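You operate a simulated robot arm through the tools that you are given. There is no shell and no other tool. Be economical: measure what you need, move in short steps, check, and stop when the job is done.

The job below is to be done with a simulated robot arm. You get a single attempt, and the scene is never put back.

Task
Close the head down and brush out the orange dust trough.
Fine: brown drip valve shut, worm switch off, its lock slide home; blue brush back, trough in again. Where these are worked on the way, their far stop is far enough and under half their travel is too little: orange dust trough. What is to be rubbed or washed off counts as gone when no trace of it is left.

The check looks at the end state, three seconds after you hand in, the way a careful person would. Anything else that was tipped, shoved, dropped, spilled or broken makes it a failure.

Robot
A 6-joint arm with a two-finger parallel gripper on a trunk, on a base that drives. Base frame: it is fixed to the floor where the robot stands at the start and does not move with it; the origin is under the middle of the robot, x ahead of it, y to its left, z up. Lengths are in mm, angles in rad, forces in N, time in s.
With the tool pointing down near the work surface it reaches from about 140 to 820 mm from the robot's upright axis, wherever it stands. Its first joint turns from -2.897 to 2.897 rad. Places, roughly: brown drip valve [500, 0, 900]; lock slide of the worm switch [1200, -900, 700]; orange dust trough [900, -100, 700]; worm switch [1200, -900, 800]. Payload 3.91 kg.
The tool frame sits at the grasp point between the pads (the TCP): z along the fingers, y along the line on which they close. The tips reach 30 mm beyond it. The gripper opens to 110 mm. The fingers are 20 mm wide and 10 mm thick; the gripper's body (48 by 112 mm) begins 55 mm behind the TCP.
Orientation is that of the tool frame in the base frame, as a unit quaternion [x, y, z, w]. With the fingers straight down and closing along the base's y, the tool's x points along the base's -x, its y along +y and its z along -z.

Tools
- The arm moves only by the tool jog_arm. Its argument "motion" is a list of rows, each a list of 7 numbers: the shift along the tool's x, y, z in units of 400 mm (1.0 is 400 mm), then the turn, a rotation vector about the tool's x, y, z in units of 60 degrees (1.0 is 60 degrees), then the gripper command, from -1 (shut) to 1 (fully open), values between in proportion. In form: [[tx, ty, tz, ax, ay, az, jaw], ...]. A call has 1 to 8 rows; each row is the pose to reach, as a shift and turn from the pose commanded when the call began, along the tool's axes at that moment. A call with a number of a shift or a turn outside -1 to 1 is refused whole. A row lasts 0.2 s, in which the tool goes at most 50 mm and 0.15 rad; a call with a longer step from one row to the next is refused whole, and so is a gripper value outside its range. Where a pose cannot be reached the arm comes as near as it can. A force on the tool above 90 N (or 10 N above the force at the start of the call, whichever is more), or a blocked arm, ends the call early, and 0.2 s more pass. The fingers move at their own pace (about 108 mm/s each) and stop on an object; they squeeze with about 35 N. The grip force told is the motor's: it shows also when the fingers shut on nothing. Time passes only in rows, and 0.2 s behind the last, so rows that repeat a pose let the fingers close. It gives the time, the measured TCP pose, the force on the tool (base axes), the opening and the grip force at its end, in the units of the frame above (readings bear some noise), with the torque about the TCP (base axes, N m) and any sound that the robot's microphone picked up.
- Cameras (640 x 400 px; columns grow to the right, rows downward): "scene" is now at [-83.8, -3.2, 1533.3]; the picture's right is [-0.03, -1.00, 0.00], its down [-0.62, 0.02, -0.78] and it looks along [0.78, -0.03, -0.62] (base axes); focal length 249 px, centre (320, 200). "wrist" rides on the gripper at [77, 7, -114] in the tool frame; the picture's right is [-0.09, 1.00, 0.00], its down [-0.80, -0.07, -0.59] and it looks along [-0.59, -0.05, 0.80] (tool axes); focal length 270 px, centre (320, 200). There is no depth. A picture from a camera that has moved, and an enlarged one, comes with that camera's place and axes in the base frame and with its lens.
- grab_frame(camera): a new picture of that camera. The clock stands still meanwhile.
- slide_trunk(by): slides the trunk up (or, below 0, down) by that many mm; the arm and the scene camera ride with it, the base frame stays. It gives what a move gives, with no picture.
- roll_base(legs): drives the robot by 1 to 6 legs, each [ahead, left, turn to the left] in mm, mm and rad, along the robot's own axes; the way and the turn of a leg run together, so that a leg with both is an arc; at most 1500 mm and 3.142 rad a leg. The arm and the cameras ride along, it lands a little off, and it stops where it bumps. It gives what a move gives.
- head_to(pan, tilt): turns the head with the scene camera to pan (to the left, within 1.501 rad either way) and tilt (down, from -0.506 to 1.204), counted from straight ahead of the robot. It gives what a move gives.
- inspect(camera, box): a new picture of the part [left, top, right, bottom] of that camera's present view, enlarged. The clock stands still meanwhile.
- sign_off(): hands the job in; it is judged then, once.

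Work in short steps. Places have to be worked out from the pictures, the camera data and where the tool is seen: move nearer, look again, correct. Check each grasp and each placing, and mend what went wrong. You have 120 turns and 78 pictures in all, those below and enlarged ones among them. Open the gripper and draw the arm clear of the work before you hand the job in, unless the task says otherwise; then end with one line.

The tools are called as name(argument=value, ...) on one line, values as JSON. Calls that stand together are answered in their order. jog_arm: Moves the arm, as the interface text tells. Its arguments: {"type":"object","properties":{"motion":{"type":"array","items":{"type":"array","items":{"type":"number"}}}},"required":["motion"]} The other tools are called the same way: slide_trunk (by) slides the trunk up or down; roll_base (legs) drives the base; head_to (pan, tilt) turns the head that bears the scene camera; grab_frame (camera) takes a picture; inspect (camera, box) takes an enlarged picture of a part of a camera's view; sign_off () hands the job in.

At the start:

```text
time: 0.0
ee_pos: [428.8, 87.5, 1199.3]
tool_rot: [0.0, 1.0, -0.001, 0.0]
contact_force: [0.6, -0.8, 0.2]
ft_torque: [-0.01, 0.02, 0.0]
opening: 109.8
gripper_force: 0.1
trunk travel left (down, up): [-475.0, 65.0]
robot x, y, heading: [-2.5, -3.4, -0.001]
head pan, tilt: [-0.033, 0.675]
```

scene: 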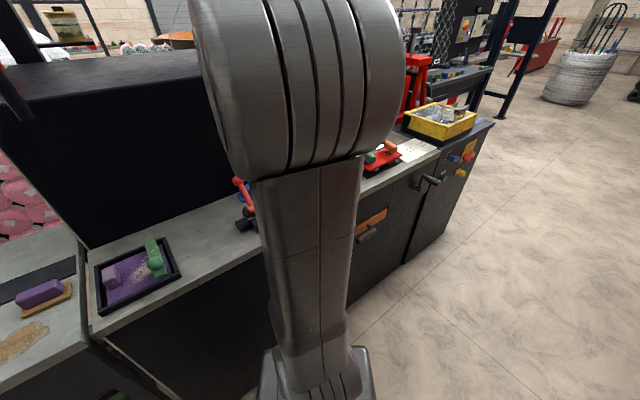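
wrist: 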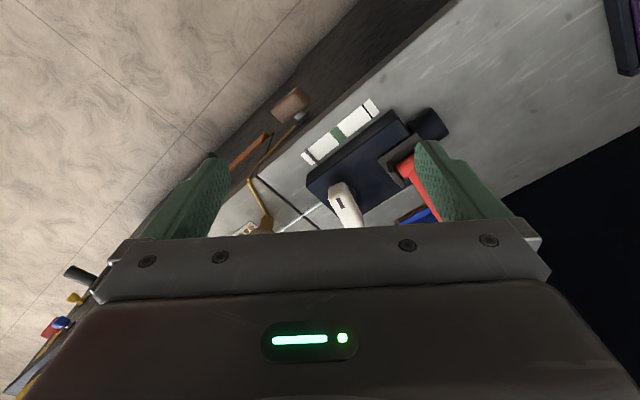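

The arm blocks the scene view. I enlarge the wrist and scene views to see the bench first.

inspect(camera="wrist", box=[160, 60, 520, 285])

inspect(camera="scene", box=[340, 60, 500, 260])

```text
1.78 times, centred on (340, 172) of wrist
camera zoom: at [352.4, 94.2, 1313.3], right [0.09, 1.0, 0.0], down [0.8, -0.07, 0.59], along [0.59, -0.05, -0.8], focal length 480 px, centre (284, 249)
```

zoom: 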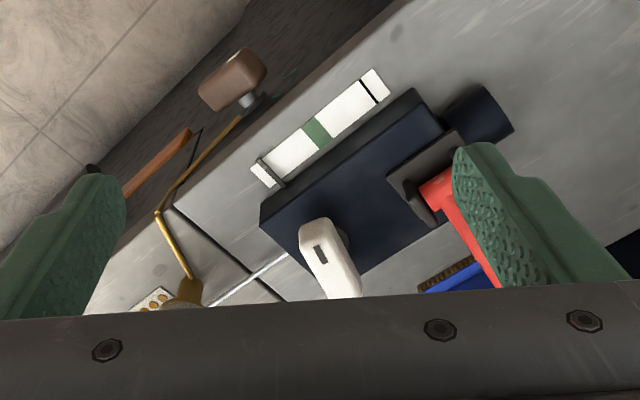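

```text
2.00 times, centred on (420, 160) of scene
camera zoom: at [-83.8, -3.2, 1533.3], right [-0.03, -1.0, 0.0], down [-0.62, 0.02, -0.78], along [0.78, -0.03, -0.62], focal length 498 px, centre (120, 280)
```

zoom: 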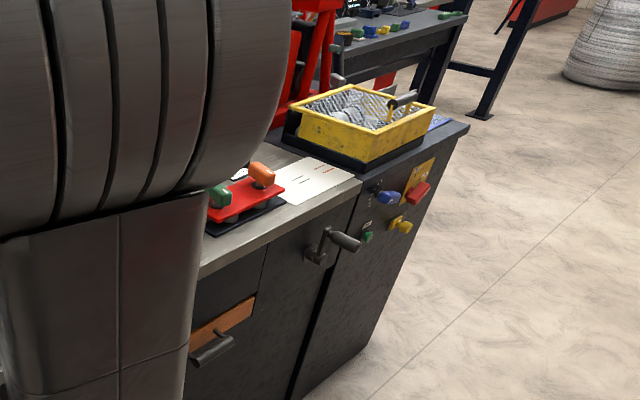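

The bench runs diagonally and the arm hides the middle of it. I swing the arm to the left about the robot axis to clear the view.

jog_arm(motion=[[0.032, 0.117, 0, 0, 0, -0.105, 1], [0.076, 0.229, 0, 0, 0, -0.21, 1], [0.1325, 0.3365, 0, 0, 0, -0.315, 1], [0.2, 0.437, 0, 0, 0, -0.42, 1], [0.2785, 0.529, 0, 0, 0, -0.525, 1], [0.3665, 0.6125, 0, 0, 0, -0.63, 1], [0.463, 0.6855, 0, 0, 0, -0.735, 1], [0.5668, 0.748, 0, 0, 0, -0.84, 1]])

head_to(pan=-0.3, tilt=0.6)

grab_frame(camera="scene")

```text
time: 1.8
ee_pos: [202.5, 386.6, 1198.5]
tool_rot: [-0.426, 0.905, 0.001, 0.0]
contact_force: [1.2, -0.1, -1.6]
ft_torque: [-0.02, 0.0, 0.01]
opening: 110.1
gripper_force: 0.0
trunk travel left (down, up): [-475.0, 65.0]
robot x, y, heading: [-2.1, 2.1, 0.001]
head pan, tilt: [-0.033, 0.675]
```

```text
time: 2.6
ee_pos: [202.9, 386.1, 1198.9]
tool_rot: [-0.425, 0.905, 0.0, 0.0]
contact_force: [-0.5, -0.4, 0.1]
ft_torque: [-0.02, -0.01, -0.02]
opening: 110.1
gripper_force: 0.1
trunk travel left (down, up): [-475.0, 65.0]
robot x, y, heading: [0.0, -1.6, -0.007]
head pan, tilt: [-0.3, 0.6]
```

```text
73 pictures are left
camera scene: at [-85.2, -26.4, 1539.7], right [-0.29, -0.96, 0.0], down [-0.54, 0.17, -0.82], along [0.79, -0.24, -0.57], focal length 249 px, centre (320, 200)
```

scene: 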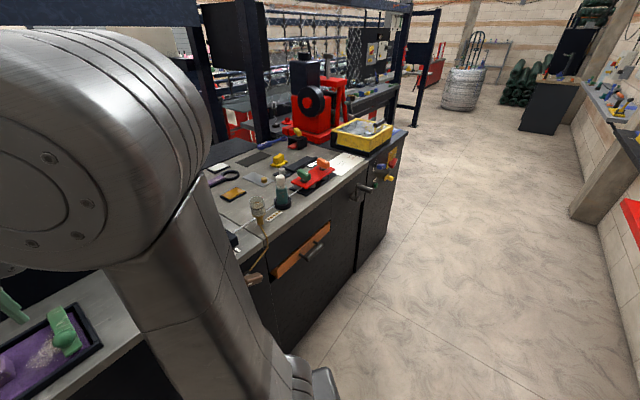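

I see the orange drawer, presumably the dust trough, plus a crank and coloured switches to the right. I enlarge those parts.

inspect(camera="scene", box=[190, 110, 350, 290])

inspect(camera="scene", box=[270, 40, 420, 220])

```text
2.22 times, centred on (270, 200) of scene
camera zoom: at [-85.2, -26.4, 1539.7], right [-0.29, -0.96, 0.0], down [-0.54, 0.17, -0.82], along [0.79, -0.24, -0.57], focal length 553 px, centre (431, 200)
```

zoom: 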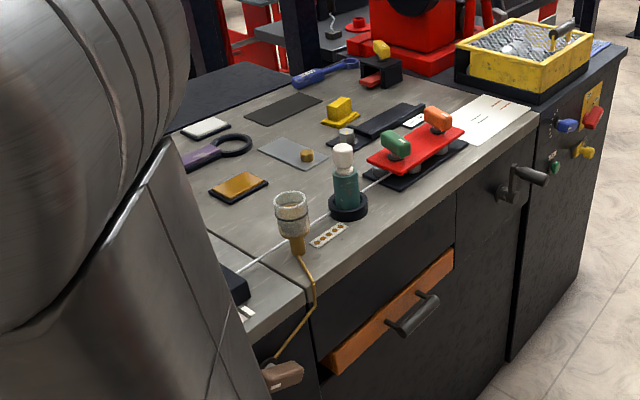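

```text
2.22 times, centred on (345, 130) of scene
camera zoom: at [-85.2, -26.4, 1539.7], right [-0.29, -0.96, 0.0], down [-0.54, 0.17, -0.82], along [0.79, -0.24, -0.57], focal length 553 px, centre (264, 356)
```

zoom: 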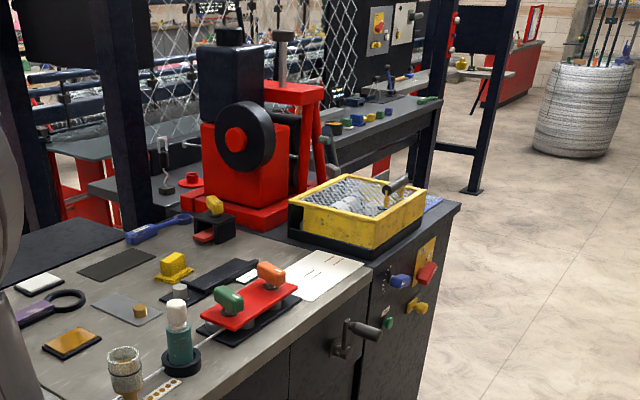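

Bench front normal points roughly along (0.79, 0.61), about 410 mm from the robot axis; the trough handle is near (694,-227). I turn to face the bench, back off a bit and slide right in front of the trough.

roll_base(legs=[[0, 0, 0.657], [-150, -450, 0]])

head_to(pan=0.0, tilt=0.75)

grab_frame(camera="scene")

```text
time: 7.2
ee_pos: [79.8, -16.5, 1199.4]
tool_rot: [-0.693, 0.721, 0.001, 0.0]
contact_force: [0.4, -0.5, 0.3]
ft_torque: [0.01, 0.01, 0.0]
opening: 109.9
gripper_force: 0.0
trunk travel left (down, up): [-475.0, 65.0]
robot x, y, heading: [152.0, -445.3, 0.647]
head pan, tilt: [-0.3, 0.6]
```

```text
time: 8.0
ee_pos: [79.7, -16.3, 1197.3]
tool_rot: [-0.693, 0.721, 0.0, -0.001]
contact_force: [-0.5, 0.3, 0.0]
ft_torque: [0.01, -0.03, 0.02]
opening: 110.0
gripper_force: 0.0
trunk travel left (down, up): [-475.0, 65.0]
robot x, y, heading: [154.2, -445.4, 0.646]
head pan, tilt: [0.0, 0.75]
```

```text
70 pictures are left
camera scene: at [82.4, -499.9, 1526.9], right [0.61, -0.8, 0.0], down [-0.54, -0.41, -0.73], along [0.58, 0.44, -0.68], focal length 249 px, centre (320, 200)
```

scene: 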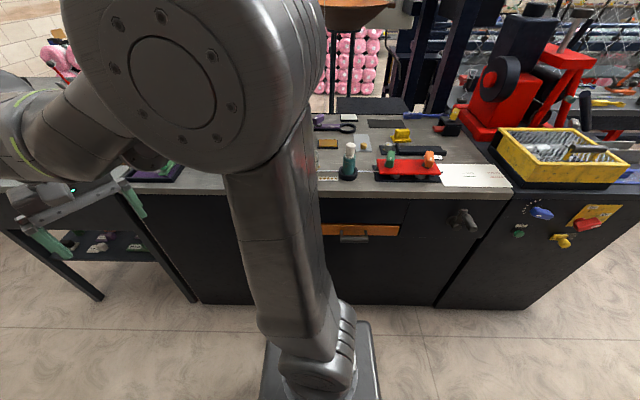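

Facing the bench squarely now. I enlarge the trough and the switch panel.

inspect(camera="scene", box=[310, 100, 470, 250])

inspect(camera="scene", box=[480, 170, 640, 270])

```text
2.67 times, centred on (390, 175) of scene
camera zoom: at [82.4, -499.9, 1526.9], right [0.61, -0.8, 0.0], down [-0.54, -0.41, -0.73], along [0.58, 0.44, -0.68], focal length 664 px, centre (133, 267)
```

zoom: 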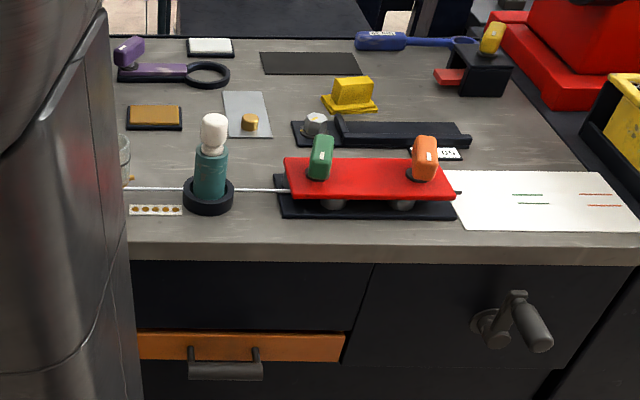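

```text
4.00 times, centred on (560, 220) of scene
camera zoom: at [82.4, -499.9, 1526.9], right [0.61, -0.8, 0.0], down [-0.54, -0.41, -0.73], along [0.58, 0.44, -0.68], focal length 996 px, centre (-640, 120)
```

zoom: 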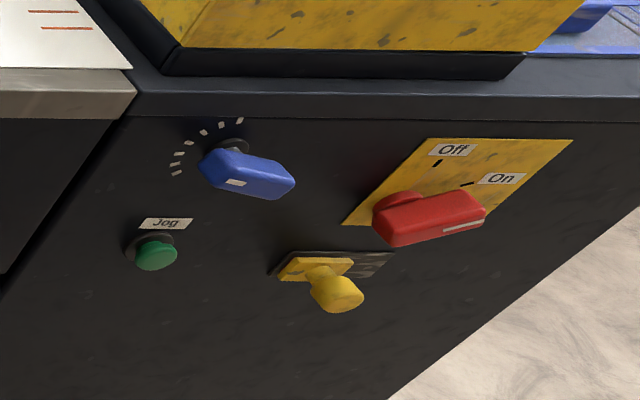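

The red worm switch points to "On", with "Off" at about 12 o'clock; the yellow slide sits below it near u≈1477 along the bench. I drive right along the bench to stand in front of that panel.

roll_base(legs=[[0, -980, 0]])

grab_frame(camera="scene")

```text
time: 13.0
ee_pos: [668.2, -788.9, 1199.4]
tool_rot: [-0.698, 0.716, 0.0, 0.0]
contact_force: [1.1, -0.4, 0.0]
ft_torque: [0.0, -0.02, -0.01]
opening: 110.4
gripper_force: 0.1
trunk travel left (down, up): [-475.0, 65.0]
robot x, y, heading: [745.9, -1219.8, 0.666]
head pan, tilt: [0.0, 0.75]
```

```text
67 pictures are left
camera scene: at [679.5, -1271.9, 1526.9], right [0.62, -0.79, 0.0], down [-0.54, -0.42, -0.73], along [0.58, 0.45, -0.68], focal length 249 px, centre (320, 200)
```

scene: 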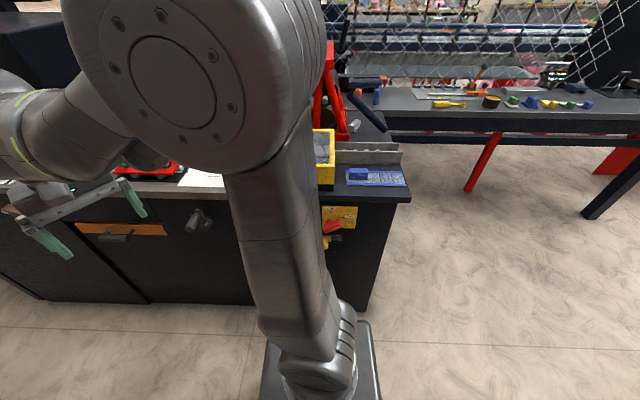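

The switch panel is now straight ahead, behind the arm. I swing the arm back to the front.

jog_arm(motion=[[-0.0185, -0.12, 0, 0, 0, 0.105, 1], [-0.024, -0.241, 0, 0, 0, 0.21, 1], [-0.0155, -0.3615, 0, 0, 0, 0.315, 1], [0.006, -0.481, 0, 0, 0, 0.42, 1], [0.04, -0.597, 0, 0, 0, 0.525, 1], [0.087, -0.7085, 0, 0, 0, 0.63, 1], [0.146, -0.814, 0, 0, 0, 0.735, 1], [0.216, -0.913, 0, 0, 0, 0.84, 1]])

slide_trunk(by=-250)

grab_frame(camera="wrist")

```text
time: 14.8
ee_pos: [1033.4, -885.6, 1199.5]
tool_rot: [-0.326, 0.945, 0.0, 0.0]
contact_force: [0.1, -0.1, 0.5]
ft_torque: [0.0, 0.01, 0.02]
opening: 110.0
gripper_force: 0.1
trunk travel left (down, up): [-475.0, 65.0]
robot x, y, heading: [747.2, -1218.4, 0.664]
head pan, tilt: [0.0, 0.75]
```

```text
time: 17.4
ee_pos: [1030.7, -885.7, 951.3]
tool_rot: [-0.327, 0.945, 0.0, 0.0]
contact_force: [-0.5, -0.1, -0.4]
ft_torque: [0.01, 0.0, 0.03]
opening: 110.1
gripper_force: 0.0
trunk travel left (down, up): [-225.0, 315.0]
robot x, y, heading: [750.9, -1217.9, 0.666]
head pan, tilt: [0.0, 0.75]
```

```text
66 pictures are left
camera wrist: at [968.5, -927.9, 1065.0], right [-0.55, 0.84, 0.0], down [0.67, 0.44, 0.59], along [0.5, 0.32, -0.8], focal length 270 px, centre (320, 200)
```

wrist: 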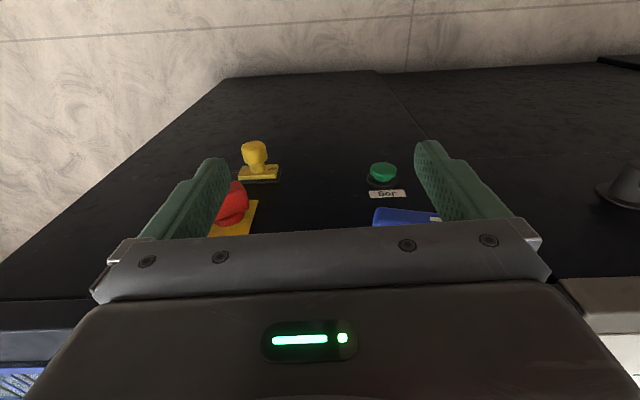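

The panel is visible upside-down in the wrist view. I back the robot up 100 mm, then pitch the tool to horizontal, pointing at the panel.

roll_base(legs=[[-100, 0, 0]])

jog_arm(motion=[[0, 0, 0, 0, -0.14, 0, 1], [0, 0, 0, 0, -0.28, 0, 1], [0, 0, 0, 0, -0.42, 0, 1], [0, 0, 0, 0, -0.56, 0, 1], [0, 0, 0, 0, -0.7, 0, 1], [0, 0, 0, 0, -0.75, 0, 1]])

jog_arm(motion=[[0, 0, 0, 0, -0.14, 0, 1], [0, 0, 0, 0, -0.28, 0, 1], [0, 0, 0, 0, -0.42, 0, 1], [0, 0, 0, 0, -0.56, 0, 1], [0, 0, 0, 0, -0.7, 0, 1], [0, 0, 0, 0, -0.75, 0, 1]])

grab_frame(camera="wrist")

```text
time: 18.6
ee_pos: [954.8, -947.3, 951.5]
tool_rot: [-0.326, 0.945, 0.0, -0.001]
contact_force: [0.8, -0.2, 0.1]
ft_torque: [-0.01, 0.02, -0.02]
opening: 110.2
gripper_force: 0.1
trunk travel left (down, up): [-225.0, 315.0]
robot x, y, heading: [668.2, -1279.1, 0.666]
head pan, tilt: [0.0, 0.75]
```

```text
time: 20.0
ee_pos: [955.0, -946.3, 951.2]
tool_rot: [-0.301, 0.873, 0.125, 0.363]
contact_force: [0.2, 0.0, -0.5]
ft_torque: [0.02, -0.01, -0.01]
opening: 109.9
gripper_force: 0.1
trunk travel left (down, up): [-225.0, 315.0]
robot x, y, heading: [673.1, -1277.5, 0.666]
head pan, tilt: [0.0, 0.75]
```

```text
time: 21.4
ee_pos: [943.3, -939.1, 947.7]
tool_rot: [-0.229, 0.669, 0.229, 0.669]
contact_force: [0.5, 0.2, 0.0]
ft_torque: [-0.03, 0.01, 0.01]
opening: 110.0
gripper_force: 0.0
out of reach, approached as far as the arm can: row 5, 6
trunk travel left (down, up): [-225.0, 315.0]
robot x, y, heading: [665.2, -1280.9, 0.663]
head pan, tilt: [0.0, 0.75]
```

```text
65 pictures are left
camera wrist: at [851.1, -1004.0, 870.8], right [-0.61, 0.79, 0.09], down [-0.43, -0.42, 0.8], along [0.67, 0.45, 0.59], focal length 270 px, centre (320, 200)
```

wrist: 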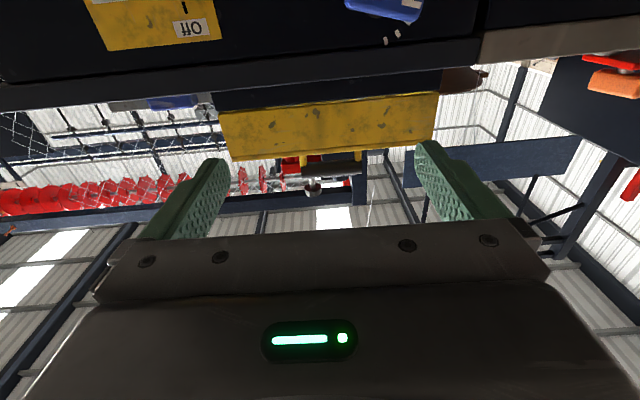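

Pitched horizontal. Now I lower the tool ~160 mm and move it forward a bit to see the switch properly.

jog_arm(motion=[[0.1, 0, 0.03, 0, 0, 0, 1], [0.2, -0.03, 0.06, 0, 0, 0, 1], [0.3, -0.06, 0.09, 0, 0, 0, 1], [0.4, -0.1, 0.12, 0, 0, 0, 1]])

grab_frame(camera="wrist")

```text
time: 22.4
ee_pos: [981.9, -885.3, 839.8]
tool_rot: [-0.247, 0.669, 0.2, 0.672]
contact_force: [-0.6, -0.9, 0.7]
ft_torque: [-0.02, 0.0, 0.01]
opening: 110.0
gripper_force: 0.1
out of reach, approached as far as the arm can: row 1, 2, 3, 4
trunk travel left (down, up): [-225.0, 315.0]
robot x, y, heading: [668.9, -1278.3, 0.661]
head pan, tilt: [0.0, 0.75]
```

```text
64 pictures are left
camera wrist: at [888.5, -953.3, 763.5], right [-0.6, 0.8, 0.02], down [-0.45, -0.36, 0.81], along [0.66, 0.48, 0.58], focal length 270 px, centre (320, 200)
```

wrist: 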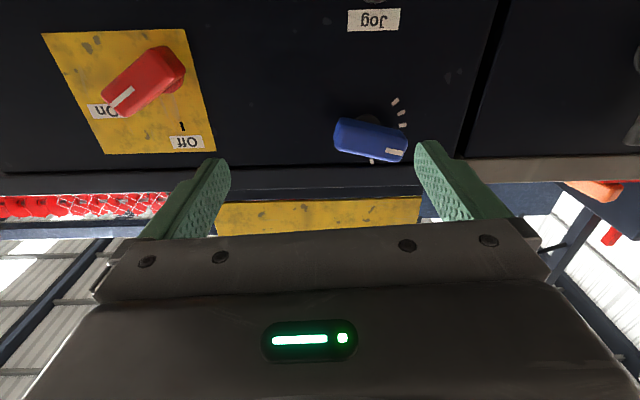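

The knob shows in the wrist view (upside-down); triangulated bar centre is about u=1468, v=401, z=820. The pose limit comes from the trunk being high, so I lower the trunk and raise the tool relative to it.

slide_trunk(by=-200)

jog_arm(motion=[[-0.08, 0, 0, 0, 0, 0, 1], [-0.16, -0.05, 0, 0, 0, 0, 1], [-0.2, -0.1, 0, 0, 0, 0, 1], [-0.2, -0.1, 0, 0, 0, 0, 1]])

grab_frame(camera="wrist")

```text
time: 24.5
ee_pos: [980.8, -885.2, 638.5]
tool_rot: [-0.246, 0.669, 0.2, 0.672]
contact_force: [0.6, -1.5, -0.3]
ft_torque: [-0.01, -0.01, -0.01]
opening: 109.6
gripper_force: 0.0
trunk travel left (down, up): [-25.0, 515.0]
robot x, y, heading: [671.0, -1277.9, 0.66]
head pan, tilt: [0.0, 0.75]
```

```text
time: 25.5
ee_pos: [990.7, -897.9, 725.7]
tool_rot: [-0.244, 0.671, 0.197, 0.672]
contact_force: [0.9, 0.0, 0.1]
ft_torque: [0.03, -0.04, -0.04]
opening: 110.0
gripper_force: 0.0
out of reach, approached as far as the arm can: row 2, 3, 4
trunk travel left (down, up): [-25.0, 515.0]
robot x, y, heading: [666.9, -1280.2, 0.664]
head pan, tilt: [0.0, 0.75]
```

```text
63 pictures are left
camera wrist: at [895.9, -965.5, 650.5], right [-0.59, 0.81, 0.02], down [-0.46, -0.36, 0.81], along [0.66, 0.47, 0.58], focal length 270 px, centre (320, 200)
```

wrist: 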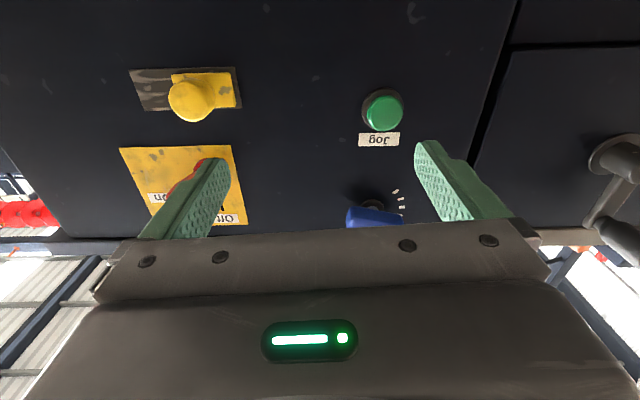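

Good: the yellow slide knob is clearly seen at the (real) left end of its track. I move the tool right, forward and up towards the switch.

jog_arm(motion=[[0, -0.1, 0.05, 0, 0, 0, 1], [0, -0.2, 0.1, 0, 0, 0, 1], [-0.05, -0.3, 0.12, 0, 0, 0, 1], [-0.1, -0.38, 0.15, 0, 0, 0, 1], [-0.1, -0.38, 0.15, 0, 0, 0, 1]])

grab_frame(camera="wrist")

```text
time: 26.7
ee_pos: [1040.2, -889.4, 767.0]
tool_rot: [-0.228, 0.678, 0.181, 0.674]
contact_force: [-0.2, -0.7, 0.1]
ft_torque: [0.0, 0.04, 0.03]
opening: 109.7
gripper_force: 0.0
out of reach, approached as far as the arm can: row 1, 2, 3, 4, 5
trunk travel left (down, up): [-25.0, 515.0]
robot x, y, heading: [671.4, -1278.7, 0.666]
head pan, tilt: [0.0, 0.75]
```

```text
62 pictures are left
camera wrist: at [943.1, -953.1, 692.6], right [-0.55, 0.83, 0.02], down [-0.47, -0.33, 0.82], along [0.69, 0.44, 0.57], focal length 270 px, centre (320, 200)
```

wrist: 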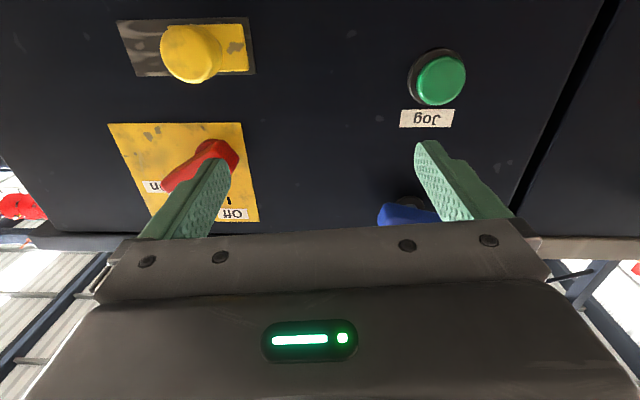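

The arm keeps falling short, likely because the wrist is too near the body. I back the robot 150 mm and slide 60 mm to the right, then extend forward.

roll_base(legs=[[-150, -60, 0]])

jog_arm(motion=[[0, -0.05, 0.1, 0, 0, 0, 1], [0, -0.1, 0.2, 0, 0, 0, 1], [0, -0.1, 0.3, 0, 0, 0, 1], [0, -0.1, 0.38, 0, 0, 0, 1], [0, -0.1, 0.38, 0, 0, 0, 1]])

```text
time: 28.1
ee_pos: [960.3, -1027.6, 766.0]
tool_rot: [-0.23, 0.678, 0.182, 0.674]
contact_force: [1.3, -0.4, -0.5]
ft_torque: [0.03, -0.02, 0.01]
opening: 110.1
gripper_force: 0.1
trunk travel left (down, up): [-25.0, 515.0]
robot x, y, heading: [590.6, -1417.4, 0.666]
head pan, tilt: [0.0, 0.75]
```

```text
time: 29.3
ee_pos: [1087.3, -945.0, 769.7]
tool_rot: [-0.221, 0.684, 0.17, 0.674]
contact_force: [0.4, 0.4, -0.2]
ft_torque: [0.03, -0.01, 0.0]
opening: 110.0
gripper_force: 0.0
out of reach, approached as far as the arm can: row 1, 2, 3, 4, 5
trunk travel left (down, up): [-25.0, 515.0]
robot x, y, heading: [589.6, -1414.8, 0.667]
head pan, tilt: [0.0, 0.75]
```

Horizontal pointing runs into a wrist limit, but fingertip pushing will do: I pitch back to about 45–50° down, where the camera also faces the panel squarely.

jog_arm(motion=[[0, 0, 0, 0, 0.14, 0, 1], [0, 0, 0, 0, 0.28, 0, 1], [0, 0, 0, 0, 0.42, 0, 0], [0, 0, 0, 0, 0.56, 0, -1], [0, 0, 0, 0, 0.7, 0, -1], [0, 0, 0, 0, 0.7, 0, -1]])

grab_frame(camera="wrist")

```text
time: 30.7
ee_pos: [1085.2, -944.5, 770.1]
tool_rot: [-0.28, 0.875, 0.087, 0.386]
contact_force: [-0.5, -0.5, 0.0]
ft_torque: [0.02, -0.01, 0.03]
opening: 0.3
gripper_force: 35.0
trunk travel left (down, up): [-25.0, 515.0]
robot x, y, heading: [591.7, -1416.5, 0.667]
head pan, tilt: [0.0, 0.75]
```

```text
61 pictures are left
camera wrist: at [968.7, -1013.9, 792.5], right [-0.51, 0.86, 0.0], down [0.1, 0.06, 0.99], along [0.86, 0.5, -0.12], focal length 270 px, centre (320, 200)
```

wrist: 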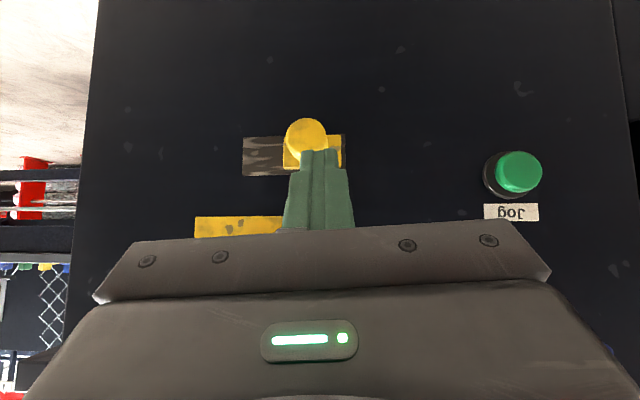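

Very clear view of the slide now. I enlarge it for markings showing which end is home.

inspect(camera="wrist", box=[180, 90, 400, 250])

```text
2.50 times, centred on (290, 170) of wrist
camera zoom: at [968.7, -1013.9, 792.5], right [-0.51, 0.86, 0.0], down [0.1, 0.06, 0.99], along [0.86, 0.5, -0.12], focal length 676 px, centre (395, 275)
```

zoom: 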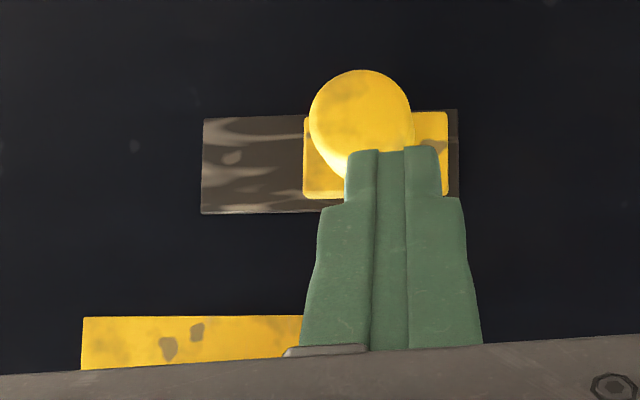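

No markings; I'll learn the direction from whether the switch turns. Now I raise the tool about 100 mm and go right, correcting yaw, to look at the switch.

jog_arm(motion=[[-0.06, -0.05, -0.06, -0.02, 0, -0.02, -1], [-0.12, -0.1, -0.115, -0.04, 0, -0.04, -1], [-0.18, -0.15, -0.17, -0.055, 0, -0.053, -1], [-0.22, -0.2, -0.2, -0.055, 0, -0.053, -1]])

grab_frame(camera="wrist")

```text
time: 31.7
ee_pos: [1129.6, -1004.2, 894.4]
tool_rot: [-0.314, 0.864, 0.101, 0.381]
contact_force: [-0.5, -0.9, -0.5]
ft_torque: [-0.02, -0.02, -0.02]
opening: 0.2
gripper_force: 35.3
trunk travel left (down, up): [-25.0, 515.0]
robot x, y, heading: [588.5, -1417.9, 0.668]
head pan, tilt: [0.0, 0.75]
```

```text
59 pictures are left
camera wrist: at [1018.2, -1082.9, 917.2], right [-0.57, 0.82, 0.0], down [0.1, 0.07, 0.99], along [0.81, 0.57, -0.12], focal length 270 px, centre (320, 200)
```

wrist: 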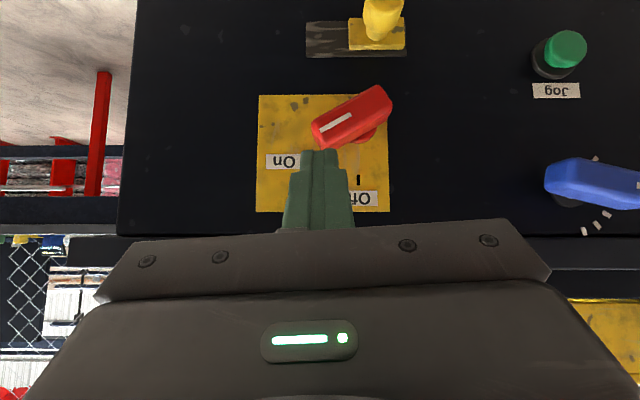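

Clear: pivot about u=1450, z=810; the bar's pointer lies 60° clockwise of "Off" (straight up). I bring the closed fingertips beneath/right of the pointer end.

jog_arm(motion=[[0.08, -0.012, 0.076, 0, 0, 0, -1], [0.161, -0.023, 0.1525, 0, 0, 0, -1], [0.112, -0.025, 0.204, 0, 0, 0, -1], [0.062, -0.026, 0.256, 0, 0, 0, -1], [0.013, -0.028, 0.308, 0, 0, 0, -1]])

grab_frame(camera="wrist")

```text
time: 32.9
ee_pos: [1203.7, -965.8, 806.3]
tool_rot: [-0.314, 0.865, 0.101, 0.379]
contact_force: [0.2, 0.6, -0.8]
ft_torque: [0.0, -0.01, 0.02]
opening: 0.0
gripper_force: 35.4
trunk travel left (down, up): [-25.0, 515.0]
robot x, y, heading: [590.5, -1419.4, 0.664]
head pan, tilt: [0.0, 0.75]
```

```text
58 pictures are left
camera wrist: at [1093.0, -1043.1, 829.1], right [-0.57, 0.82, 0.0], down [0.1, 0.07, 0.99], along [0.81, 0.57, -0.12], focal length 270 px, centre (320, 200)
```

wrist: 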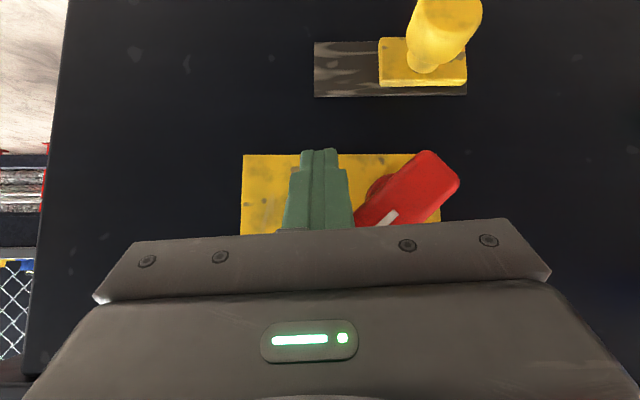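

The tips sit just below and right of the pointer end, free of contact. I push up and left along the arc.

jog_arm(motion=[[-0.023, 0.009, -0.022, 0, 0, 0, -1], [-0.0465, 0.0185, -0.044, 0, 0, 0, -1], [-0.069, 0.0315, -0.065, 0, 0, 0, -1], [-0.087, 0.06, -0.081, 0, 0, 0, -1], [-0.088, 0.0675, -0.081, 0, 0, 0, -1]])

grab_frame(camera="wrist")

```text
time: 34.1
ee_pos: [1193.0, -947.2, 847.9]
tool_rot: [-0.31, 0.867, 0.097, 0.378]
contact_force: [15.9, -43.8, -22.0]
ft_torque: [0.05, 0.03, -0.07]
opening: 0.0
gripper_force: 35.0
trunk travel left (down, up): [-25.0, 515.0]
robot x, y, heading: [588.5, -1418.1, 0.661]
head pan, tilt: [0.0, 0.75]
```

```text
57 pictures are left
camera wrist: at [1081.4, -1024.8, 872.4], right [-0.56, 0.83, 0.0], down [0.11, 0.08, 0.99], along [0.82, 0.56, -0.13], focal length 270 px, centre (320, 200)
```

wrist: 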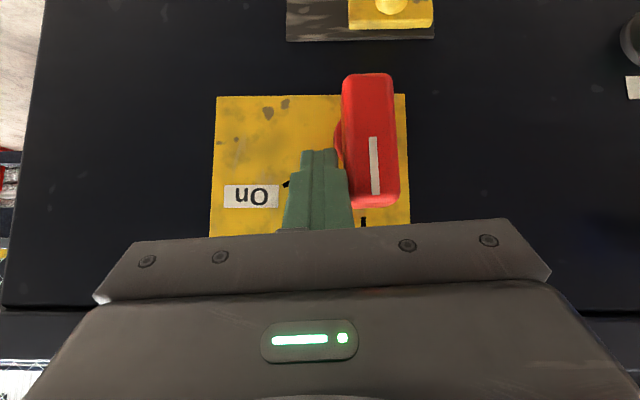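

The bar is vertical against the Off stop (48 N). I back off, then position the closed fingers in front-left of the yellow slide knob.

jog_arm(motion=[[0, -0.025, 0, 0, 0, 0, -1], [0.07, -0.025, -0.0725, 0, 0, 0, -1], [0.138, -0.025, -0.145, 0, 0, 0, -1], [0.19, 0.033, -0.093, 0, 0, 0, -1], [0.242, 0.091, -0.042, 0, 0, 0, -1], [0.294, 0.149, 0.01, 0, 0, 0, -1], [0.3465, 0.207, 0.0615, 0, 0, 0, -1]])

grab_frame(camera="wrist")

```text
time: 35.7
ee_pos: [1080.2, -929.9, 729.1]
tool_rot: [-0.314, 0.864, 0.101, 0.381]
contact_force: [-0.3, -0.1, 0.5]
ft_torque: [0.0, 0.02, 0.03]
opening: 0.1
gripper_force: 35.2
trunk travel left (down, up): [-25.0, 515.0]
robot x, y, heading: [590.3, -1415.7, 0.665]
head pan, tilt: [0.0, 0.75]
```

```text
56 pictures are left
camera wrist: at [968.5, -1007.8, 752.3], right [-0.57, 0.82, 0.0], down [0.1, 0.07, 0.99], along [0.81, 0.57, -0.12], focal length 270 px, centre (320, 200)
```

wrist: 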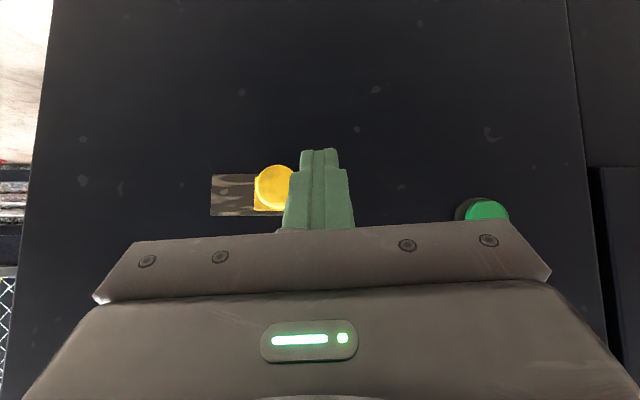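

The knob is at u≈1433, z≈715 and the fingers are just left of it. I go in beside it and push right.

jog_arm(motion=[[-0.069, -0.003, 0.0725, 0, 0, 0, -1], [-0.138, -0.005, 0.145, 0, 0, 0, -1], [-0.138, -0.05, 0.145, 0, 0, 0, -1], [-0.138, -0.09, 0.145, 0, 0, 0, -1], [-0.138, -0.12, 0.145, 0, 0, 0, -1], [-0.138, -0.15, 0.145, 0, 0, 0, -1]])

grab_frame(camera="wrist")

```text
time: 37.1
ee_pos: [1172.4, -918.7, 730.5]
tool_rot: [-0.319, 0.863, 0.102, 0.378]
contact_force: [-67.6, 8.3, -19.1]
ft_torque: [-0.1, 1.41, 0.97]
opening: 0.3
gripper_force: 35.1
trunk travel left (down, up): [-25.0, 515.0]
robot x, y, heading: [588.0, -1411.6, 0.668]
head pan, tilt: [0.0, 0.75]
```

```text
55 pictures are left
camera wrist: at [1061.9, -997.3, 754.8], right [-0.58, 0.81, 0.0], down [0.1, 0.08, 0.99], along [0.81, 0.58, -0.13], focal length 270 px, centre (320, 200)
```

wrist: 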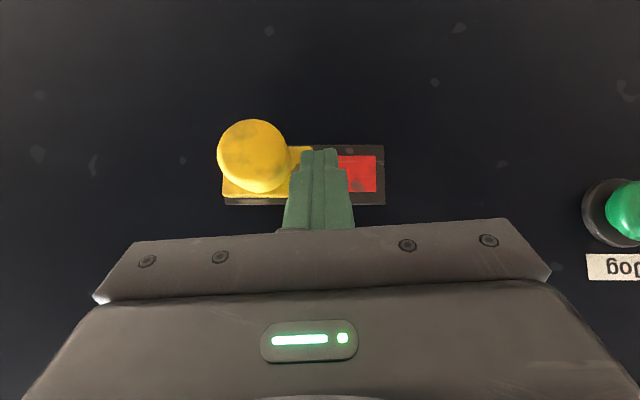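

The slide moved right to its stop, baring a red mark. To be sure this end is the locking one, I test the switch: I go to the left of the bar's top and nudge it towards On.

jog_arm(motion=[[0, 0.04, 0, 0, 0, 0, -1], [0.07, 0.04, -0.0725, 0, 0, 0, -1], [0.138, 0.05, -0.145, 0, 0, 0, -1], [0.06, 0.055, -0.215, 0, 0, 0, -1], [-0.01, 0.06, -0.285, 0, 0, 0, -1], [-0.08, 0.06, -0.351, 0, 0, 0, -1], [-0.15, 0.06, -0.278, 0, 0, 0, -1], [-0.218, 0.06, -0.206, 0, 0, 0, -1]])

jog_arm(motion=[[0, -0.02, 0, 0, 0, 0, -1], [0, -0.035, 0, 0, 0, 0, -1], [0, -0.05, 0, 0, 0, 0, -1]])

grab_frame(camera="wrist")

```text
time: 38.9
ee_pos: [1163.1, -898.3, 851.7]
tool_rot: [-0.314, 0.864, 0.102, 0.38]
contact_force: [0.5, -0.1, 0.8]
ft_torque: [0.01, -0.03, -0.04]
opening: 0.0
gripper_force: 35.3
trunk travel left (down, up): [-25.0, 515.0]
robot x, y, heading: [588.6, -1416.6, 0.662]
head pan, tilt: [0.0, 0.75]
```

```text
time: 39.7
ee_pos: [1174.1, -916.7, 855.0]
tool_rot: [-0.313, 0.863, 0.101, 0.383]
contact_force: [4.6, 5.8, 12.9]
ft_torque: [0.17, -0.38, 0.12]
opening: 0.0
gripper_force: 35.2
trunk travel left (down, up): [-25.0, 515.0]
robot x, y, heading: [588.8, -1418.0, 0.667]
head pan, tilt: [0.0, 0.75]
```

```text
54 pictures are left
camera wrist: at [1062.5, -994.3, 877.6], right [-0.57, 0.82, 0.0], down [0.1, 0.07, 0.99], along [0.81, 0.57, -0.12], focal length 270 px, centre (320, 200)
```

wrist: 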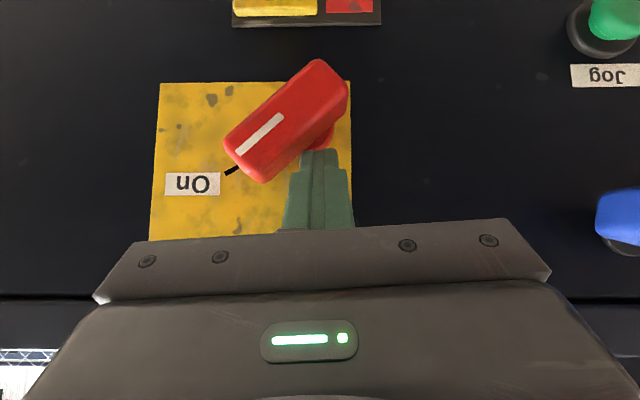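

It turned back to On freely, so the right-hand (red bared) end isn't locking; red likely means "unlocked". I go round and turn the switch Off again, then will test with the slide left.

jog_arm(motion=[[0, 0.02, 0, 0, 0, 0, -1], [0.07, 0.02, -0.0725, 0, 0, 0, -1], [0.138, 0, -0.145, 0, 0, 0, -1], [0.191, -0.067, -0.105, 0, 0, 0, -1], [0.244, -0.134, -0.066, 0, 0, 0, -1], [0.175, -0.134, 0.007, 0, 0, 0, -1], [0.106, -0.134, 0.079, 0, 0, 0, -1]])

jog_arm(motion=[[-0.023, 0.009, -0.022, 0, 0, 0, -1], [-0.0465, 0.0185, -0.044, 0, 0, 0, -1], [-0.069, 0.0315, -0.065, 0, 0, 0, -1], [-0.087, 0.06, -0.081, 0, 0, 0, -1], [-0.088, 0.0675, -0.081, 0, 0, 0, -1]])

grab_frame(camera="wrist")

```text
time: 41.3
ee_pos: [1204.2, -965.4, 805.3]
tool_rot: [-0.314, 0.864, 0.101, 0.381]
contact_force: [0.1, 0.5, -0.2]
ft_torque: [0.0, 0.04, 0.01]
opening: 0.0
gripper_force: 35.3
trunk travel left (down, up): [-25.0, 515.0]
robot x, y, heading: [591.9, -1418.9, 0.664]
head pan, tilt: [0.0, 0.75]
```

```text
time: 42.5
ee_pos: [1193.0, -948.6, 844.4]
tool_rot: [-0.311, 0.867, 0.098, 0.377]
contact_force: [18.1, -36.8, -20.8]
ft_torque: [0.19, 0.06, -0.01]
opening: 0.0
gripper_force: 35.0
trunk travel left (down, up): [-25.0, 515.0]
robot x, y, heading: [587.7, -1417.3, 0.658]
head pan, tilt: [0.0, 0.75]
```

```text
53 pictures are left
camera wrist: at [1080.9, -1025.8, 869.7], right [-0.56, 0.83, 0.0], down [0.11, 0.08, 0.99], along [0.82, 0.56, -0.13], focal length 270 px, centre (320, 200)
```

wrist: 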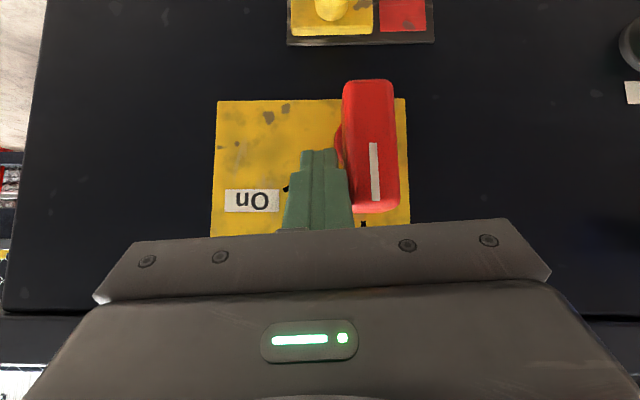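

Off again. Now I move to the right side of the slide knob and push it left.

jog_arm(motion=[[0, -0.04, 0, 0, 0, 0, -1], [0.07, -0.05, -0.0725, 0, 0, 0, -1], [0.138, -0.06, -0.145, 0, 0, 0, -1], [0.216, -0.072, -0.072, 0, 0, 0, -1], [0.294, -0.084, 0.001, 0, 0, 0, -1], [0.371, -0.0945, 0.074, 0, 0, 0, -1], [0.302, -0.0945, 0.146, 0, 0, 0, -1], [0.233, -0.0945, 0.219, 0, 0, 0, -1]])

jog_arm(motion=[[0, 0.05, 0, 0, 0, 0, -1], [0, 0.09, 0, 0, 0, 0, -1], [0, 0.12, 0, 0, 0, 0, -1], [0, 0.15, 0, 0, 0, 0, -1], [0, 0.165, 0, 0, 0, 0, -1]])

grab_frame(camera="wrist")

```text
time: 44.3
ee_pos: [1214.8, -980.2, 723.1]
tool_rot: [-0.314, 0.864, 0.101, 0.381]
contact_force: [-0.2, -0.4, 0.5]
ft_torque: [0.02, 0.02, 0.01]
opening: 0.0
gripper_force: 34.9
trunk travel left (down, up): [-25.0, 515.0]
robot x, y, heading: [591.2, -1416.8, 0.665]
head pan, tilt: [0.0, 0.75]
```

```text
time: 45.5
ee_pos: [1177.9, -933.0, 721.7]
tool_rot: [-0.311, 0.865, 0.1, 0.38]
contact_force: [27.3, -29.2, 4.0]
ft_torque: [-0.08, -0.02, 0.03]
opening: 0.1
gripper_force: 35.0
trunk travel left (down, up): [-25.0, 515.0]
robot x, y, heading: [592.6, -1416.7, 0.665]
head pan, tilt: [0.0, 0.75]
```

```text
52 pictures are left
camera wrist: at [1066.9, -1010.5, 744.3], right [-0.57, 0.82, 0.0], down [0.1, 0.07, 0.99], along [0.82, 0.56, -0.12], focal length 270 px, centre (320, 200)
```

wrist: 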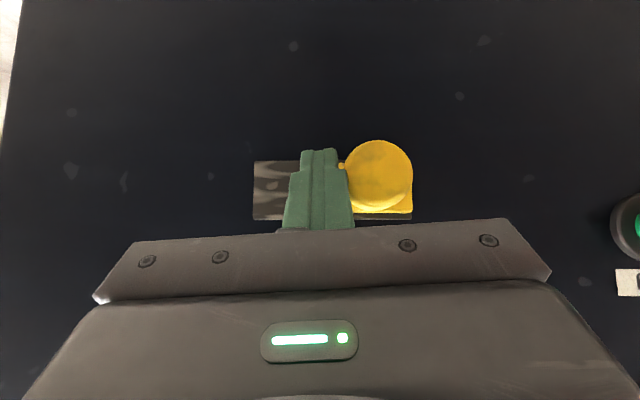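

Slide is at the left stop with red hidden. I repeat the nudge test on the switch.

jog_arm(motion=[[0, -0.04, 0, 0, 0, 0, -1], [0.07, -0.04, -0.0725, 0, 0, 0, -1], [0.138, -0.03, -0.145, 0, 0, 0, -1], [0.061, 0, -0.218, 0, 0, 0, -1], [-0.016, 0.02, -0.291, 0, 0, 0, -1], [-0.0935, 0.042, -0.364, 0, 0, 0, -1], [-0.163, 0.042, -0.291, 0, 0, 0, -1], [-0.2315, 0.042, -0.219, 0, 0, 0, -1]])

jog_arm(motion=[[0, -0.02, 0, 0, 0, 0, -1], [0, -0.035, 0, 0, 0, 0, -1]])

grab_frame(camera="wrist")

```text
time: 47.3
ee_pos: [1156.7, -904.9, 847.0]
tool_rot: [-0.314, 0.864, 0.101, 0.38]
contact_force: [-0.3, 0.1, 1.5]
ft_torque: [-0.02, 0.03, 0.0]
opening: 0.1
gripper_force: 35.0
trunk travel left (down, up): [-25.0, 515.0]
robot x, y, heading: [590.0, -1416.7, 0.666]
head pan, tilt: [0.0, 0.75]
```

```text
time: 47.9
ee_pos: [1165.4, -916.5, 850.3]
tool_rot: [-0.315, 0.862, 0.103, 0.385]
contact_force: [-0.7, 11.4, 17.3]
ft_torque: [0.32, -0.29, 0.19]
opening: 0.1
gripper_force: 34.8
trunk travel left (down, up): [-25.0, 515.0]
robot x, y, heading: [589.1, -1417.6, 0.665]
head pan, tilt: [0.0, 0.75]
```

```text
51 pictures are left
camera wrist: at [1053.4, -994.3, 873.7], right [-0.57, 0.82, 0.0], down [0.09, 0.07, 0.99], along [0.81, 0.57, -0.12], focal length 270 px, centre (320, 200)
```

wrist: 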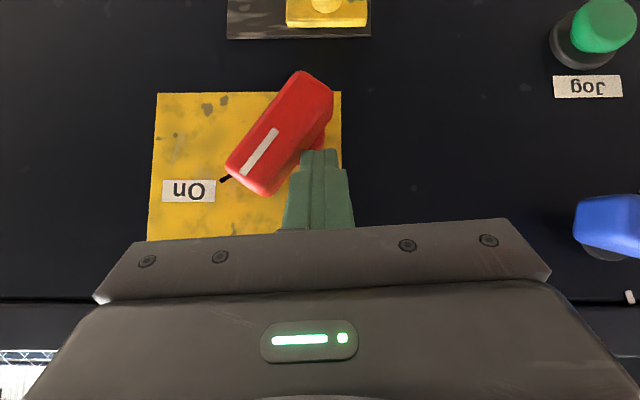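

It turns in both cases, so the nudge doesn't discriminate. Better test: with the switch On, see whether the slide can be pushed right. I finish the turn to On, then go left of the slide knob.

jog_arm(motion=[[0, -0.03, 0, 0, 0, 0, -1], [0.02, -0.05, 0.02, 0, 0, 0, -1]])

jog_arm(motion=[[0, 0.03, 0, 0, 0, 0, -1], [0.07, 0.05, -0.0725, 0, 0, 0, -1], [0.138, 0.1, -0.145, 0, 0, 0, -1], [0.216, 0.13, -0.072, 0, 0, 0, -1], [0.294, 0.15, 0.001, 0, 0, 0, -1], [0.345, 0.15, 0.05, 0, 0, 0, -1]])

grab_frame(camera="wrist")

```text
time: 48.5
ee_pos: [1170.7, -923.2, 852.1]
tool_rot: [-0.318, 0.856, 0.109, 0.393]
contact_force: [-33.8, 47.9, 56.5]
ft_torque: [1.3, -0.22, 0.96]
opening: 0.0
gripper_force: 35.4
trunk travel left (down, up): [-25.0, 515.0]
robot x, y, heading: [588.7, -1420.8, 0.667]
head pan, tilt: [0.0, 0.75]
```

```text
time: 49.0
ee_pos: [1168.1, -924.3, 852.6]
tool_rot: [-0.314, 0.853, 0.11, 0.403]
contact_force: [0.0, 3.2, 5.8]
ft_torque: [0.07, -0.13, 0.05]
opening: 0.1
gripper_force: 35.5
trunk travel left (down, up): [-25.0, 515.0]
robot x, y, heading: [593.3, -1418.8, 0.665]
head pan, tilt: [0.0, 0.75]
stopped in row 2: the force on the tool passed its limit at 112 N (the readings are from after the stop); the commanded pose is now the measured one
```

```text
50 pictures are left
camera wrist: at [1056.0, -1003.6, 869.0], right [-0.58, 0.82, 0.0], down [0.06, 0.04, 1.0], along [0.81, 0.58, -0.07], focal length 270 px, centre (320, 200)
```

wrist: 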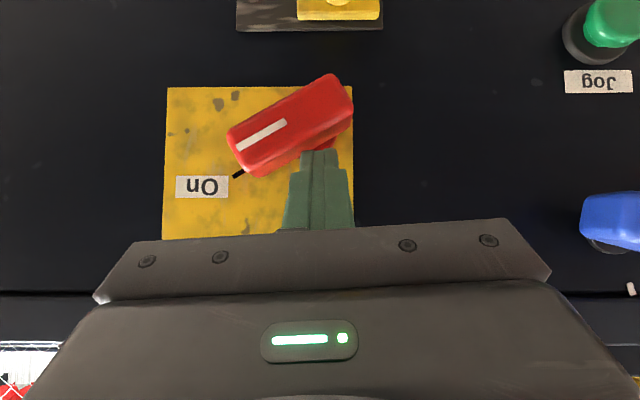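

A snag while leaving (now released, bar at On). I withdraw along the tool axis and then go to the left of the slide knob.

jog_arm(motion=[[0, 0, -0.1, 0, 0, 0, -1], [0, 0.02, -0.2, 0, 0, 0, -1], [0.085, 0.05, -0.13, 0, 0, 0, -1], [0.17, 0.08, -0.06, 0, 0, 0, -1], [0.26, 0.11, 0.01, 0, 0, 0, -1], [0.346, 0.1445, 0.078, 0, 0, 0, -1]])

grab_frame(camera="wrist")

```text
time: 50.4
ee_pos: [1084.3, -928.6, 725.6]
tool_rot: [-0.313, 0.853, 0.11, 0.402]
contact_force: [-0.5, -0.3, 0.6]
ft_torque: [0.02, 0.01, 0.02]
opening: 0.0
gripper_force: 34.8
trunk travel left (down, up): [-25.0, 515.0]
robot x, y, heading: [589.3, -1416.6, 0.664]
head pan, tilt: [0.0, 0.75]
```

```text
49 pictures are left
camera wrist: at [973.0, -1008.4, 742.2], right [-0.58, 0.82, 0.0], down [0.06, 0.04, 1.0], along [0.81, 0.58, -0.07], focal length 270 px, centre (320, 200)
```

wrist: 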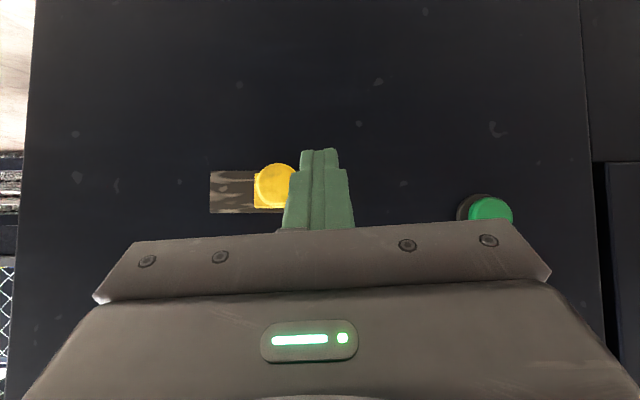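

I go in beside the knob and push right, with the switch On, watching whether it yields.

jog_arm(motion=[[-0.065, -0.003, 0.0755, 0, 0, 0, -1], [-0.13, -0.005, 0.151, 0, 0, 0, -1], [-0.13, -0.05, 0.151, 0, 0, 0, -1], [-0.13, -0.09, 0.151, 0, 0, 0, -1], [-0.13, -0.11, 0.151, 0, 0, 0, -1], [-0.13, -0.125, 0.151, 0, 0, 0, -1]])

grab_frame(camera="wrist")

```text
time: 51.5
ee_pos: [1148.6, -888.5, 726.3]
tool_rot: [-0.325, 0.849, 0.118, 0.399]
contact_force: [-27.0, 8.8, 3.7]
ft_torque: [-0.06, 0.27, -0.25]
opening: 0.0
gripper_force: 35.4
trunk travel left (down, up): [-25.0, 515.0]
robot x, y, heading: [583.9, -1412.5, 0.679]
head pan, tilt: [0.0, 0.75]
stopped in row 5: the force on the tool passed its limit at 95 N (the readings are from after the stop); the commanded pose is now the measured one
```

```text
48 pictures are left
camera wrist: at [1040.4, -972.0, 743.1], right [-0.6, 0.8, 0.01], down [0.07, 0.04, 1.0], along [0.8, 0.6, -0.08], focal length 270 px, centre (320, 200)
```

wrist: 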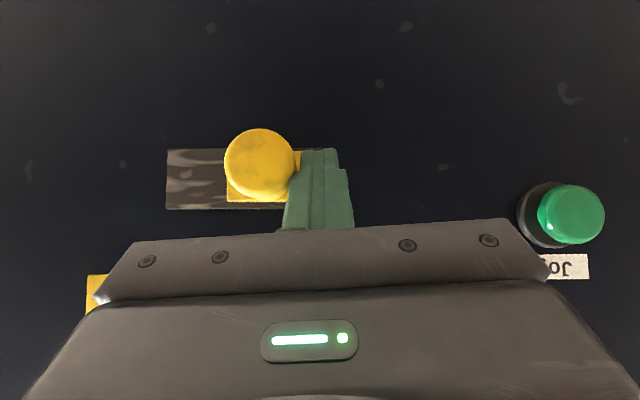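

Blocked while On: so the right end is the lock's home, and must be reached with the switch Off. I return to the switch and turn it Off again.

jog_arm(motion=[[-0.0025, 0.03, 0, 0, 0, 0, -1], [0.071, 0.0365, -0.085, 0, 0, 0, -1], [0.091, 0.021, -0.184, 0, 0, 0, -1], [0.0525, -0.0825, -0.2255, 0, 0, 0, -1], [0.0125, -0.173, -0.2665, 0, 0, 0, -1], [-0.001, -0.237, -0.283, 0, 0, 0, -1], [-0.066, -0.243, -0.2075, 0, 0, 0, -1], [-0.128, -0.248, -0.1355, 0, 0, 0, -1]])

jog_arm(motion=[[-0.0245, 0.0095, -0.0205, 0, 0, 0, -1], [-0.049, 0.019, -0.041, 0, 0, 0, -1], [-0.073, 0.032, -0.06, 0, 0, 0, -1], [-0.092, 0.061, -0.075, 0, 0, 0, -1], [-0.093, 0.068, -0.075, 0, 0, 0, -1]])

grab_frame(camera="wrist")

```text
time: 53.3
ee_pos: [1211.5, -969.9, 805.0]
tool_rot: [-0.323, 0.851, 0.116, 0.398]
contact_force: [-0.1, -0.6, -0.2]
ft_torque: [-0.03, 0.02, -0.01]
opening: 0.0
gripper_force: 34.4
trunk travel left (down, up): [-25.0, 515.0]
robot x, y, heading: [589.1, -1414.1, 0.676]
head pan, tilt: [0.0, 0.75]
```

```text
time: 54.5
ee_pos: [1195.6, -949.1, 849.4]
tool_rot: [-0.322, 0.851, 0.116, 0.398]
contact_force: [7.0, -9.8, -1.0]
ft_torque: [0.03, 0.06, -0.04]
opening: 0.2
gripper_force: 35.3
trunk travel left (down, up): [-25.0, 515.0]
robot x, y, heading: [588.9, -1414.3, 0.675]
head pan, tilt: [0.0, 0.75]
```

```text
47 pictures are left
camera wrist: at [1085.3, -1030.5, 868.1], right [-0.6, 0.8, 0.01], down [0.07, 0.04, 1.0], along [0.8, 0.59, -0.08], focal length 270 px, centre (320, 200)
```

wrist: 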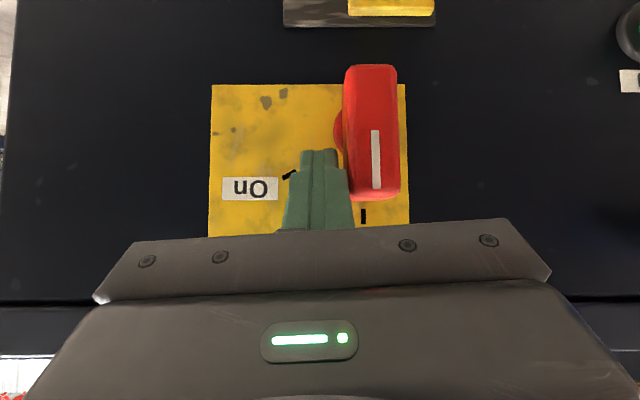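

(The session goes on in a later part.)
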